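You operate a simulated robot arm through the tools that you are given. There is no shell and no other tool. Be economical: measure what you need, move in short steps, check, and stop when the job is done.

The job below is to be done with a simulated robot arm. You get a single attempt, and the scene is never put back.

## Task
Take the orange handled spoon and put it on top of the log slice.
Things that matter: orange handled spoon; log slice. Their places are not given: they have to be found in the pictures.

It is judged by the outcome, as a careful person would: the job done as asked, and still so three seconds after it is handed in. It fails if anything else is knocked over, pushed out of place, dropped, spilled or broken.

## Robot
A 6-joint arm with a two-finger parallel gripper, fixed in place. Base frame: the origin is at the foot of the arm, x ahead of it, y to its left, z up; the work surface is at about z = 73.9. Readings come in cm, rad, newtons and seconds.
With the tool pointing down near the work surface it reaches from about 26 to 68 cm from the base axis. Its first joint turns from -1.152 to 1.152 rad. Payload 2.9 kg.
The tool frame sits at the grasp point between the pads (the TCP): z along the fingers, y along the line on which they close. The tips reach 3 cm beyond it. Largest opening 11 cm; finger width 2, thickness 1; the body of the gripper, 4.8 by 11.2 cm, starts 5.5 cm behind the TCP.
Orientation is told as [roll, pitch, yaw] about the base's x, y, z axes, in that order, counted from this pose: with the fingers straight down and closing along the base's y, the tool's x points along the base's -x, its y along +y and its z along -z.

## Interface
- The arm moves only by the tool nudge_tool. Its argument "targets" is text: rows parted by semicolons, each of 7 numbers parted by spaces: the shift along the tool's x, y, z in units of 400 mm (1.0 is 400 mm), then the turn, a rotation vector about the tool's x, y, z in units of 45 degrees (1.0 is 45 degrees), then the opening, from 0 (shut) to 1 (fully open). In form: dx dy dz ax ay az claw; .... A call has 1 to 10 rows; each row is the pose to reach, as a shift and turn from the pose commanded when the call began, along the tool's axes at that moment. A call with a number of a shift or a turn outside -1 to 1 is refused whole. A row lasts 0.2 s, in which the tool goes at most 5 cm and 0.15 rad; a call with a longer step from one row to the next is refused whole, and so is a gripper value outside its range. A pose out of reach is approached as far as the arm can. The call stops where the force on the tool passes 40 N (or 10 N more than at its start, if that is more) or the arm is blocked; 0.2 s more then pass. Each finger travels about 10.8 cm/s and halts on what it meets, pressing with about 40 N; the grip force reading is that of the motor and also rises with nothing between the fingers. The clock runs only during rows and for 0.2 s after the last one: add rows that repeat a pose to give the fingers time. The reply holds the time, the measured pose of the TCP, the force on the tool along the base axes, the opening and the grip force, in the units named above and with some noise.
- Cameras (640 x 400 px; columns grow to the right, rows downward): "scene" is fixed at [6.4, 42.15, 138.59]; the picture's right is [-0.87, -0.49, 0.00], its down [-0.27, 0.48, -0.83] and it looks along [0.41, -0.72, -0.56] (base axes); focal length 345 px, centre (320, 200). "wrist" rides on the gripper at [-3.6, 0, -5.7] in the tool frame; the picture's right is [0.00, -1.00, 0.00], its down [0.97, 0.00, -0.24] and it looks along [0.24, 0.00, 0.97] (tool axes); focal length 218 px, centre (320, 200).
- capture(camera): a new picture of that camera. The clock stands still meanwhile.
- locate(camera, pixels): there is no depth. For up to 12 entries [column, row, z] of the newest picture of that camera ("zoom" is the newest enlarged one), the place [x, y] in the base frame at which the ray of that pixel passes the height z, good to about 0.2 cm. The clock stands still meanwhile.
- inspect(camera, box): a new picture of the part [left, top, right, bottom] of that camera's present view, enlarged. The clock stands still meanwhile.
- hand_in(): hands the job in; it is judged then, once.

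Go step by step. Measure first, check grasps and placings, and put right what went wrong. The budget is 60 turns and 30 pictures, counting those below and the enlarged ones. Unless the task says otherwise, let go and move clear before handing in, and close with one line.

The tools are called as a command line: name --argument value ..., lists and objects as JSON in quotes. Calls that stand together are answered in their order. nudge_tool: Moves the arm, as the interface text tells. Its arguments: {"type":"object","properties":{"targets":{"type":"string"}},"required":["targets"]} The other tools are called the same way: capture (camera) takes a picture; locate (camera, pixels) gives the place at which the rays of pixels pass given heights; inspect (camera, box) takes an enlarged picture of a part of a camera's view; hand_in () hands the job in.

At the start:

```text
clock: 0.0
ee_pos: [29.44, -37.01, 101.69]
ee_rot: [-0.004, -0.002, -0.001]
contact_force: [-0.1, 0.6, 0.0]
opening: 10.98
grasp_force: 0.1
```

scene: 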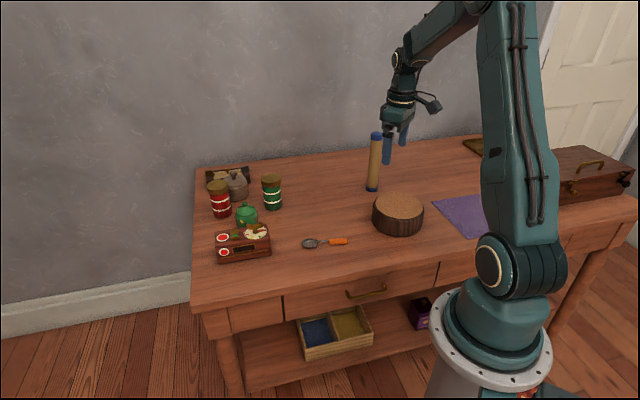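
wrist: 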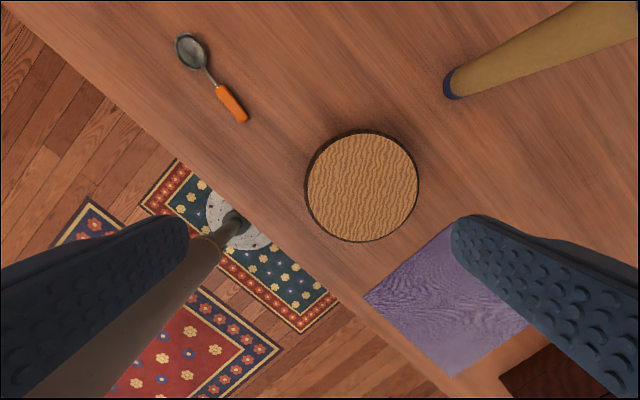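

The spoon shows in the wrist picture with its bowl at (190,50) and its handle from (218,88) to (245,120). The log slice is centred near (362,185). I'll measure both and take closer views.

locate --camera "wrist" --pixels '[[190, 50, 74.5], [218, 88, 74.5], [245, 120, 74.5], [231, 104, 74.5], [208, 74, 74.5], [362, 185, 79], [306, 185, 79], [418, 185, 79], [362, 130, 79], [362, 241, 79], [450, 95, 74]]'

locate --camera "scene" --pixels '[[309, 244, 74.5], [330, 242, 74.5], [347, 241, 74.5], [398, 206, 79], [398, 232, 73.9], [372, 209, 79], [424, 209, 79], [398, 194, 79], [398, 219, 79], [375, 188, 74], [377, 135, 90]]'

inspect --camera "scene" --box '[280, 120, 440, 260]'

inspect --camera "wrist" --box '[150, 10, 310, 150]'

```text
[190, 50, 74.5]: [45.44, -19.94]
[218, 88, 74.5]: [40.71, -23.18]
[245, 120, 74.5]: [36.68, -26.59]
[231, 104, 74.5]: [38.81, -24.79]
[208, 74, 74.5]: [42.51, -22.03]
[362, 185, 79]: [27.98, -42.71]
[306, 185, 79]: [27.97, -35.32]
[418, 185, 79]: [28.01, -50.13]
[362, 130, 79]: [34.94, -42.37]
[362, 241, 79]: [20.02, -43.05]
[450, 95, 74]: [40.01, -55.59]
```

```text
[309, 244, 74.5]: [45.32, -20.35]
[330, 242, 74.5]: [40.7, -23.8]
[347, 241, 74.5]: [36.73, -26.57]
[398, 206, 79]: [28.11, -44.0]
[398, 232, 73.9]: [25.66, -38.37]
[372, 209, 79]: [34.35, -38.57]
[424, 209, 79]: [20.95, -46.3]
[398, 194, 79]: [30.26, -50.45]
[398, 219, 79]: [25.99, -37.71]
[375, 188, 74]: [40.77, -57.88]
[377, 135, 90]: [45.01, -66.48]
```

```text
2.86 times, centred on (360, 190) of scene
```

zoom: 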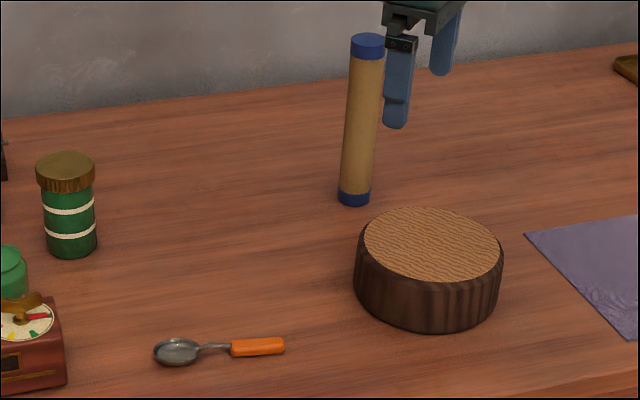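

```text
2.86 times, centred on (230, 80) of wrist
```

zoom: 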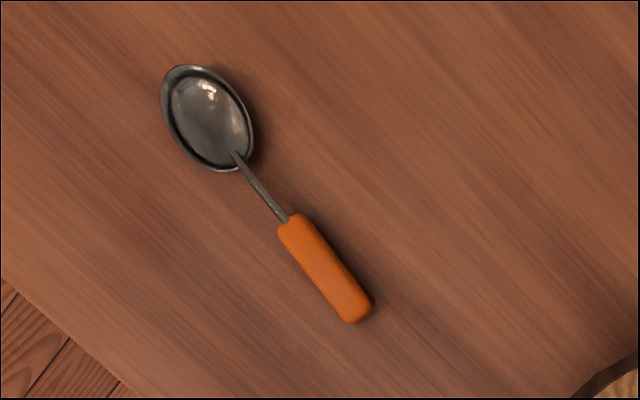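

The two cameras agree. The spoon runs from its handle end at about (36.5,-26.7) to its bowl at (45.4,-20.1), roughly 37° from x. The log top is centred near (28,-43) with a radius of about 7. I'll move above the handle with the tool yawed to close across it.

nudge_tool --targets "-0.042 0.0533 0.07 0 0 -0.138 0.6; -0.084 0.1067 0.14 0 0 -0.276 0.6; -0.126 0.16 0.21 0 0 -0.414 0.6; -0.168 0.2133 0.28 0 0 -0.552 0.6; -0.21 0.2667 0.35 0 0 -0.69 0.6; -0.2515 0.32 0.42 0 0 -0.827 0.6; -0.2515 0.32 0.42 0 0 -0.827 0.6"

capture --camera "wrist"

```text
clock: 1.6
ee_pos: [39.47, -24.23, 85.02]
ee_rot: [-0.004, 0.001, 0.651]
contact_force: [0.3, 0.5, 1.0]
opening: 6.63
grasp_force: 0.0
```

```text
25 pictures are left
```

wrist: 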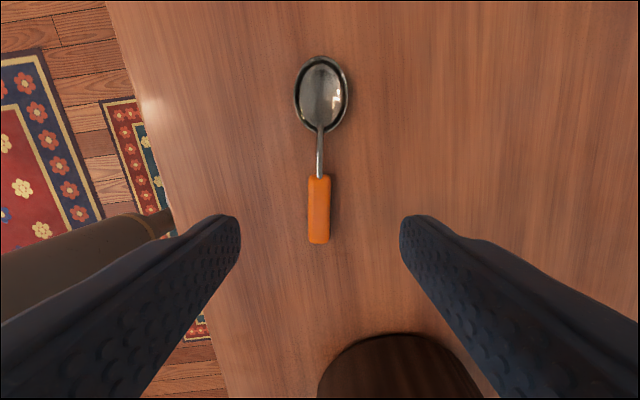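

The spoon is aligned with the fingers, with its handle at column 319, rows 175–243. I'll check the handle's exact ends.

locate --camera "wrist" --pixels '[[319, 175, 75], [319, 243, 74.8], [319, 200, 75], [322, 57, 75], [309, 205, 74.7], [330, 205, 74.7]]'

```text
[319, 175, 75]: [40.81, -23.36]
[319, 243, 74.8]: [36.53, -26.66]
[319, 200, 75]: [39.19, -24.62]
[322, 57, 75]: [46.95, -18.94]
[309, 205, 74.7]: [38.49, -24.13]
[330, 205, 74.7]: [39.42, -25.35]
```

The TCP is already over the handle, within about 0.2 cm of its axis. I'll go straight down until the tips are just above the table (TCP z ≈ 77.3).

nudge_tool --targets "0 0 0.065 0 0 0 0.5; 0 0 0.13 0 0 0 0.45; 0 0 0.165 0 0 0 0.45; 0 0 0.192 0 0 0 0.45; 0 0 0.192 0 0 0 0.45"

```text
clock: 2.8
ee_pos: [39.71, -24.33, 77.06]
ee_rot: [-0.004, 0.001, 0.649]
contact_force: [-0.3, 0.3, -1.3]
opening: 4.94
grasp_force: 0.1
```

There is no contact and the tips are about 0.2 cm above the table. I'll close on the handle.

nudge_tool --targets "0 0 0 0 0 0 0.3; 0 0 0 0 0 0 0.1; 0 0 0 0 0 0 0; 0 0 0 0 0 0 0; 0 0 0 0 0 0 0"

capture --camera "wrist"

```text
clock: 4.0
ee_pos: [39.63, -24.21, 77.12]
ee_rot: [-0.003, 0.001, 0.65]
contact_force: [0.4, -0.1, 0.2]
opening: 1.55
grasp_force: 39.7
```

```text
24 pictures are left
```

wrist: 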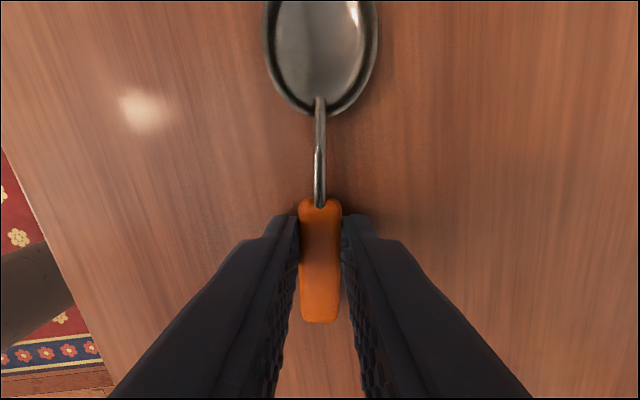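

The handle is gripped at an opening of 1.55 with 39.7 N. I'll lift 12 cm and check.

nudge_tool --targets "0 0 -0.05 0 0 0 0; 0 0 -0.1 0 0 0 0; 0 0 -0.16 0 0 0 0; 0 0 -0.22 0 0 0 0; 0 0 -0.3 0 0 0 0; 0 0 -0.3 0 0 0 0"

capture --camera "wrist"

capture --camera "scene"

```text
clock: 5.4
ee_pos: [39.36, -24.26, 89.24]
ee_rot: [-0.004, -0.001, 0.649]
contact_force: [0.3, -0.1, -0.4]
opening: 0.0
grasp_force: 37.7
```

```text
23 pictures are left
```

wrist: 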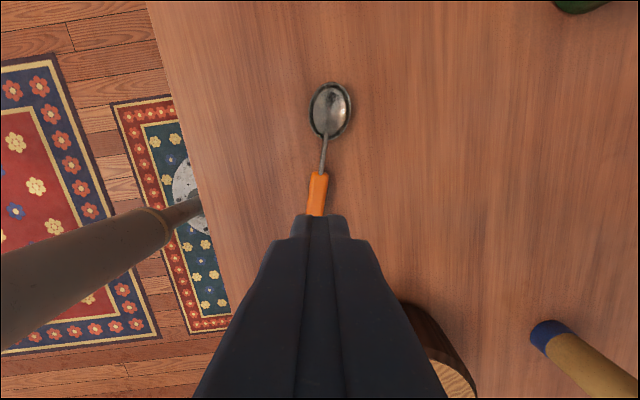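

```text
22 pictures are left
```

scene: 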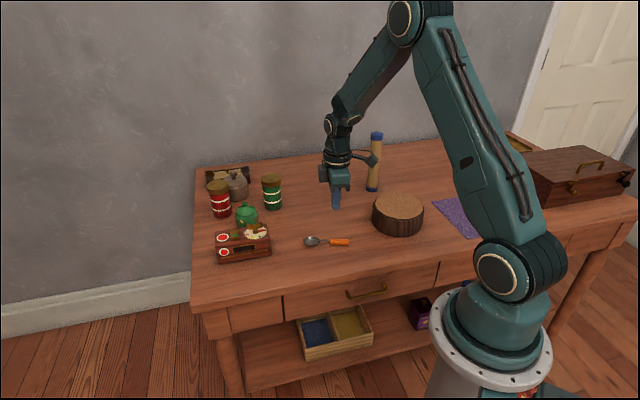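

The grip slipped: the opening is 0 and the spoon still lies on the table, turned slightly. I'll open the fingers and re-measure it.

nudge_tool --targets "0 0 0 0 0 0 0.2; 0 0 0 0 0 0 0.45; 0 0 0 0 0 0 0.45"

inspect --camera "wrist" --box '[250, 60, 410, 260]'

inspect --camera "scene" --box '[295, 225, 359, 265]'

```text
clock: 6.2
ee_pos: [39.42, -24.23, 89.22]
ee_rot: [-0.004, -0.001, 0.649]
contact_force: [0.5, -0.4, 0.1]
opening: 4.95
grasp_force: 0.0
```

```text
2.00 times, centred on (330, 160) of wrist
```

zoom: 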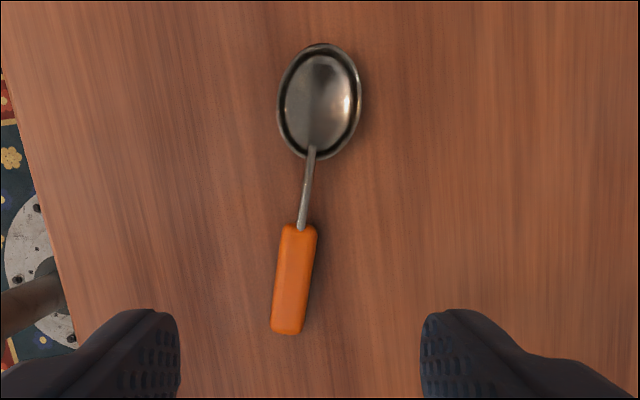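

```text
10.00 times, centred on (327, 245) of scene
```

zoom: 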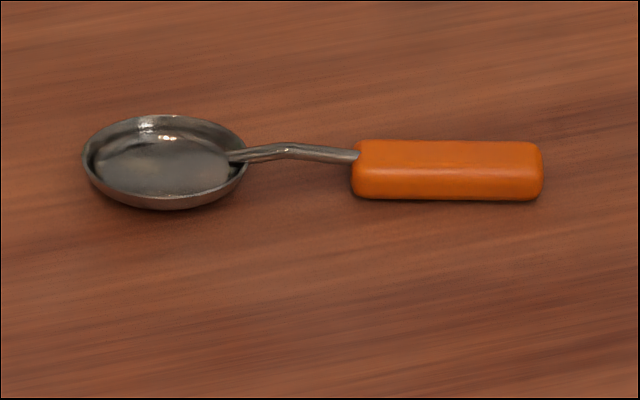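

The handle is a bar about 1.1 cm tall lying flat on the table, so I need to grip it lower and lift more slowly. I'll measure its ends, which are at about (320,174) and (313,225) in the wrist frame.

capture --camera "wrist"

locate --camera "wrist" --pixels '[[320, 174, 74.8], [313, 226, 74.8], [317, 200, 74.8], [330, 112, 74.5], [333, 83, 75]]'

locate --camera "zoom" --pixels '[[355, 150, 75], [540, 152, 75], [355, 196, 73.9], [543, 199, 73.9], [450, 170, 74.8]]'

```text
19 pictures are left
```

wrist: 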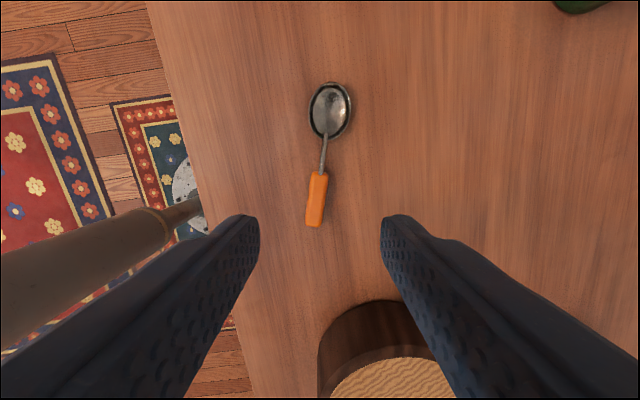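

```text
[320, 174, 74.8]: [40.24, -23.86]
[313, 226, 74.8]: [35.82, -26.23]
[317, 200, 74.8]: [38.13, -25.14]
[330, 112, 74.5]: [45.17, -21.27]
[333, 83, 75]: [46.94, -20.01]
```

```text
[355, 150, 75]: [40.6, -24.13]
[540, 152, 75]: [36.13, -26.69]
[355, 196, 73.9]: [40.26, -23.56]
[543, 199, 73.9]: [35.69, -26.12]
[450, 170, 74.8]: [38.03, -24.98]
```

The spoon now lies at about 30°, with the handle from (36,-26.3) to (40.4,-23.8). I'll turn to match and descend about 0.25 cm lower than before.

nudge_tool --targets "0 0 0.08 0 0 0.08 0.45; 0 0 0.16 0 0 0.16 0.4; 0 0 0.24 0 0 0.16 0.4; 0 0 0.28 0 0 0.16 0.4; 0 0 0.3 0 0 0.16 0.4; 0 0 0.304 0 0 0.16 0.4; 0 0 0.306 0 0 0.16 0.4; 0 0 0.306 0 0 0.16 0.4"

capture --camera "wrist"

```text
clock: 8.0
ee_pos: [39.56, -24.36, 77.0]
ee_rot: [-0.003, -0.002, 0.523]
contact_force: [-0.9, -1.9, 3.6]
opening: 4.37
grasp_force: 0.0
```

```text
18 pictures are left
```

wrist: 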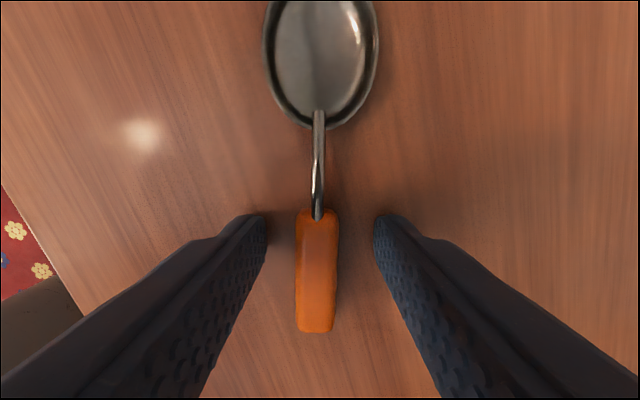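

The tips are lightly touching the table (3.6 N), and the handle front at row 210 lies level with the front edge of the fingers. I'll shift 0.5 cm back along the handle for full pad contact, then close.

nudge_tool --targets "0.012 0 -0.001 0 0 0 0.4; 0.012 0 -0.001 0 0 0 0.25; 0.012 0 -0.001 0 0 0 0.12; 0.012 0 -0.001 0 0 0 0.05; 0.012 0 -0.001 0 0 0 0; 0.012 0 -0.001 0 0 0 0; 0.012 0 -0.001 0 0 0 0"

nudge_tool --targets "0 0 -0.005 0 0 0 0; 0 0 -0.01 0 0 0 0; 0 0 -0.015 0 0 0 0; 0 0 -0.02 0 0 0 0; 0 0 -0.025 0 0 0 0; 0 0 -0.03 0 0 0 0; 0 0 -0.03 0 0 0 0"

capture --camera "wrist"

```text
clock: 9.6
ee_pos: [39.07, -24.53, 77.08]
ee_rot: [-0.002, 0.0, 0.524]
contact_force: [0.3, -0.2, 0.3]
opening: 1.57
grasp_force: 40.6
```

```text
clock: 11.2
ee_pos: [39.28, -24.56, 78.24]
ee_rot: [-0.003, 0.0, 0.525]
contact_force: [0.5, -0.7, -0.6]
opening: 1.56
grasp_force: 40.6
```

```text
17 pictures are left
```

wrist: 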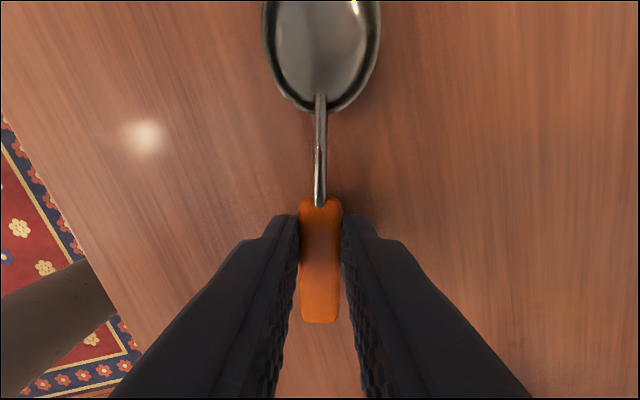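

It is still held at an opening of 1.56 after a 1.2 cm lift. I'll lift slowly by another 4 cm and check from the side.

nudge_tool --targets "0 0 -0.01 0 0 0 0; 0 0 -0.02 0 0 0 0; 0 0 -0.03 0 0 0 0; 0 0 -0.04 0 0 0 0; 0 0 -0.05 0 0 0 0; 0 0 -0.06 0 0 0 0; 0 0 -0.07 0 0 0 0; 0 0 -0.08 0 0 0 0; 0 0 -0.09 0 0 0 0; 0 0 -0.1 0 0 0 0"

inspect --camera "scene" --box '[280, 180, 376, 240]'

```text
clock: 13.4
ee_pos: [39.09, -24.61, 82.3]
ee_rot: [-0.004, 0.0, 0.524]
contact_force: [0.3, 0.7, -0.5]
opening: 1.58
grasp_force: 39.4
```

```text
6.67 times, centred on (328, 210) of scene
```

zoom: 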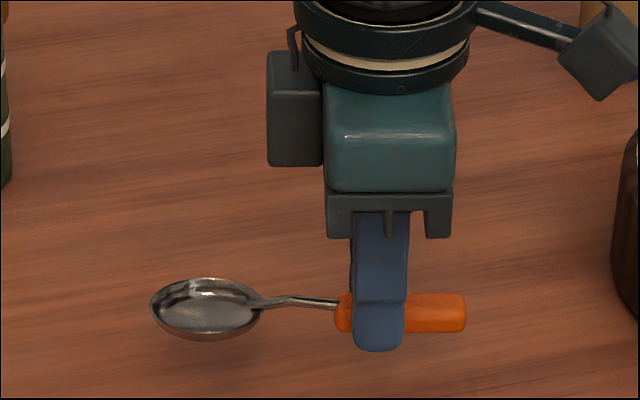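

The spoon is held firmly and level. I'll lift to z ≈ 90 and then carry it over the log slice, aiming the TCP at (25.6,-44.4) so the spoon's middle lies over the log centre.

nudge_tool --targets "0 0 -0.02 0 0 0 0; 0 0 -0.05 0 0 0 0; 0 0 -0.09 0 0 0 0; 0 0 -0.13 0 0 0 0; 0 0 -0.17 0 0 0 0; 0 0 -0.195 0 0 0 0; 0 0 -0.2 0 0 0 0"

nudge_tool --targets "0.02 -0.01 0 0 0 0 0; 0.07 -0.034 0 0 0 0 0; 0.14 -0.067 0 0 0 0 0; 0.22 -0.106 0 0 0 0 0; 0.3 -0.144 0 0 0 0 0; 0.38 -0.183 0 0 0 0 0; 0.45 -0.217 0 0 0 0 0; 0.5 -0.241 0 0 0 0 0; 0.53 -0.255 0 0 0 0 0; 0.54 -0.26 0 0 0 0 0"

capture --camera "wrist"

capture --camera "scene"

```text
clock: 15.0
ee_pos: [39.08, -24.54, 90.3]
ee_rot: [-0.004, -0.001, 0.524]
contact_force: [-0.6, -0.2, -0.3]
opening: 1.57
grasp_force: 40.2
```

```text
clock: 17.2
ee_pos: [25.66, -44.4, 90.15]
ee_rot: [-0.003, 0.0, 0.525]
contact_force: [-0.4, -0.4, -1.1]
opening: 1.57
grasp_force: 39.5
```

```text
15 pictures are left
```

wrist: 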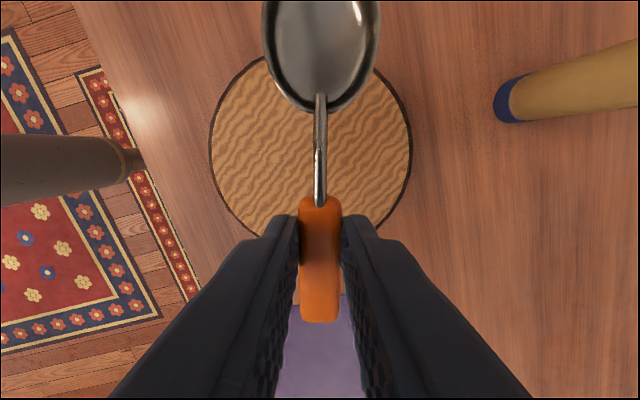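

```text
14 pictures are left
```

scene: 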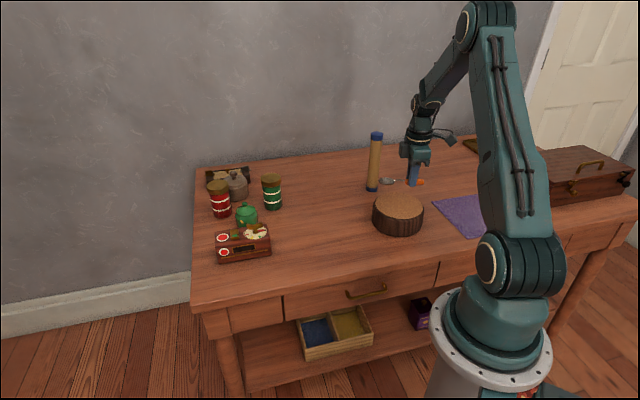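

The log rim spans columns 208–413 in the wrist picture. I'll locate the rim to get its true centre.

locate --camera "wrist" --pixels '[[208, 148, 78.6], [413, 148, 78.6], [263, 58, 78.6], [376, 68, 78.6], [256, 234, 78.6], [376, 227, 78.6], [208, 148, 80], [413, 148, 80], [310, 148, 78.6], [310, 148, 80]]'

locate --camera "scene" --pixels '[[372, 208, 78.6], [424, 208, 78.6], [398, 194, 78.6], [398, 219, 78.6], [398, 206, 80]]'

```text
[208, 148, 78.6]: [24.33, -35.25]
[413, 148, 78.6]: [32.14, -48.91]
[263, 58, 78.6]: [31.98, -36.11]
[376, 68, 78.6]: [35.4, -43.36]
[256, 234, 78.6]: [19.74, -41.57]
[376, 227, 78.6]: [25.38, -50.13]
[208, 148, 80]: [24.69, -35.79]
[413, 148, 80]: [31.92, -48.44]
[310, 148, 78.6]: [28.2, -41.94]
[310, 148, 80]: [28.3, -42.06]
```

```text
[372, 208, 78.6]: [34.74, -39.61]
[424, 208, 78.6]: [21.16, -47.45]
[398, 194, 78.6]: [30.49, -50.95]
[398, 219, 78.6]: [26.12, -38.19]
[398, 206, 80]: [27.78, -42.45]
```

The log centre is about (28,-42.5) with a radius near 7.8. The two cameras agree best with its top at z ≈ 80. I'll nudge 0.5 cm to centre the spoon, then descend to TCP z ≈ 84 and check.

nudge_tool --targets "-0.006 0.011 0.02 0 0 0 0; -0.006 0.011 0.05 0 0 0 0; -0.006 0.011 0.09 0 0 0 0; -0.006 0.011 0.12 0 0 0 0; -0.006 0.011 0.14 0 0 0 0; -0.006 0.011 0.15 0 0 0 0; -0.006 0.011 0.15 0 0 0 0"

inspect --camera "scene" --box '[358, 170, 438, 240]'

```text
clock: 18.8
ee_pos: [25.74, -43.78, 84.17]
ee_rot: [-0.002, -0.001, 0.523]
contact_force: [-0.8, -0.3, -0.3]
opening: 1.56
grasp_force: 39.9
```

```text
5.71 times, centred on (398, 205) of scene
```

zoom: 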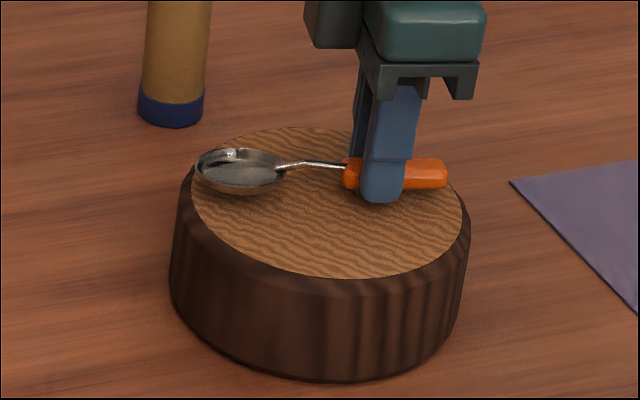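

The spoon hovers over the log, spanning columns 195–448 against a top face at 190–463, so it is well centred. I'll descend in 0.1 cm steps and watch the force.

nudge_tool --targets "0 0 0.005 0 0 0 0; 0 0 0.01 0 0 0 0; 0 0 0.015 0 0 0 0; 0 0 0.0175 0 0 0 0; 0 0 0.02 0 0 0 0; 0 0 0.0225 0 0 0 0; 0 0 0.0225 0 0 0 0"

inspect --camera "scene" --box '[358, 170, 438, 240]'

```text
clock: 20.4
ee_pos: [25.57, -43.88, 83.48]
ee_rot: [-0.007, -0.002, 0.525]
contact_force: [-0.6, 3.2, 9.7]
opening: 1.55
grasp_force: 40.1
```

```text
5.71 times, centred on (398, 205) of scene
```

zoom: 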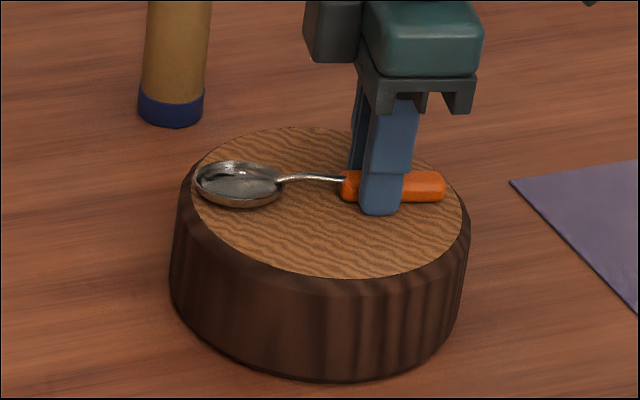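

There is 9.7 N of contact and the spoon rests on the log top, within its rim. I'll ease up slightly to take off the pressure, open, and then lift straight away.

nudge_tool --targets "0 0 -0.003 0 0 0 0; 0 0 -0.003 0 0 0 0.08; 0 0 -0.003 0 0 0 0.16; 0 0 -0.003 0 0 0 0.25; 0 0 -0.003 0 0 0 0.35; 0 0 -0.003 0 0 0 0.35"

nudge_tool --targets "0 0 -0.01 0 0 0 0.35; 0 0 -0.03 0 0 0 0.35; 0 0 -0.07 0 0 0 0.35; 0 0 -0.13 0 0 0 0.35; 0 0 -0.2 0 0 0 0.35; 0 0 -0.28 0 0 0 0.35; 0 0 -0.28 0 0 0 0.35"

capture --camera "wrist"

capture --camera "scene"

inspect --camera "scene" --box '[358, 170, 438, 240]'

```text
clock: 21.8
ee_pos: [25.58, -43.87, 83.52]
ee_rot: [-0.004, -0.001, 0.524]
contact_force: [0.2, -0.3, 0.6]
opening: 3.84
grasp_force: 0.0
```

```text
clock: 23.4
ee_pos: [25.69, -43.7, 94.82]
ee_rot: [-0.005, -0.001, 0.524]
contact_force: [-0.7, 0.4, 0.6]
opening: 3.85
grasp_force: 0.1
```

```text
11 pictures are left
```

wrist: 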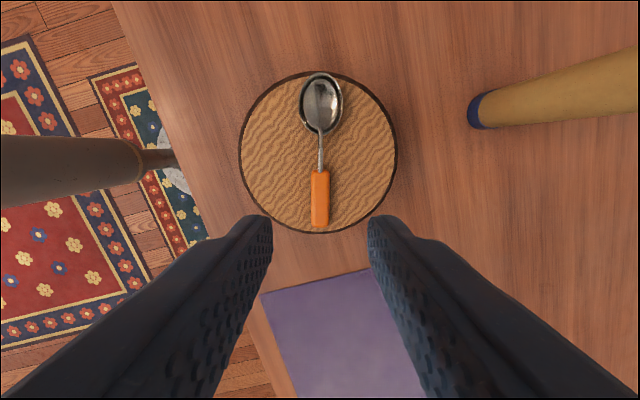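

```text
10 pictures are left
```

scene: 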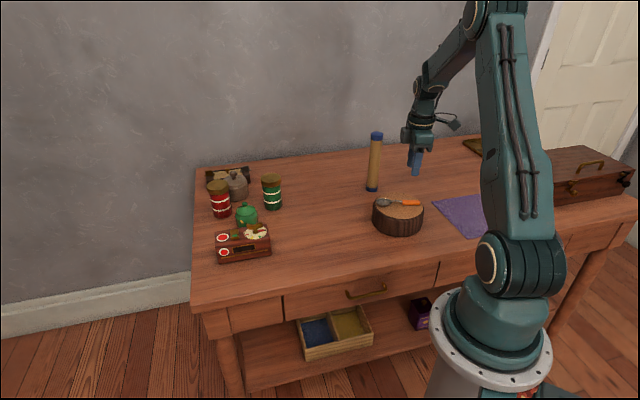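

```text
5.71 times, centred on (398, 205) of scene
```

zoom: 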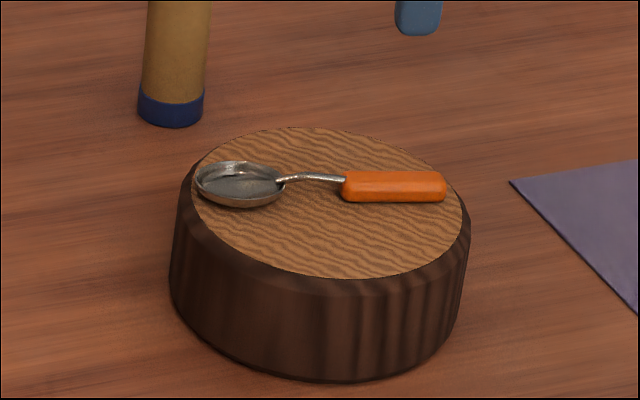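

The spoon lies flat and wholly within the log's top, from (321,73) to (320,227) in the wrist picture. The gripper is clear and everything else is where it was, so I'm handing in.

hand_in

```text
The job is handed in.
```

The orange handled spoon is lying flat on top of the log slice, and nothing else was moved; the first grip slipped, so it took a second try to lift it.
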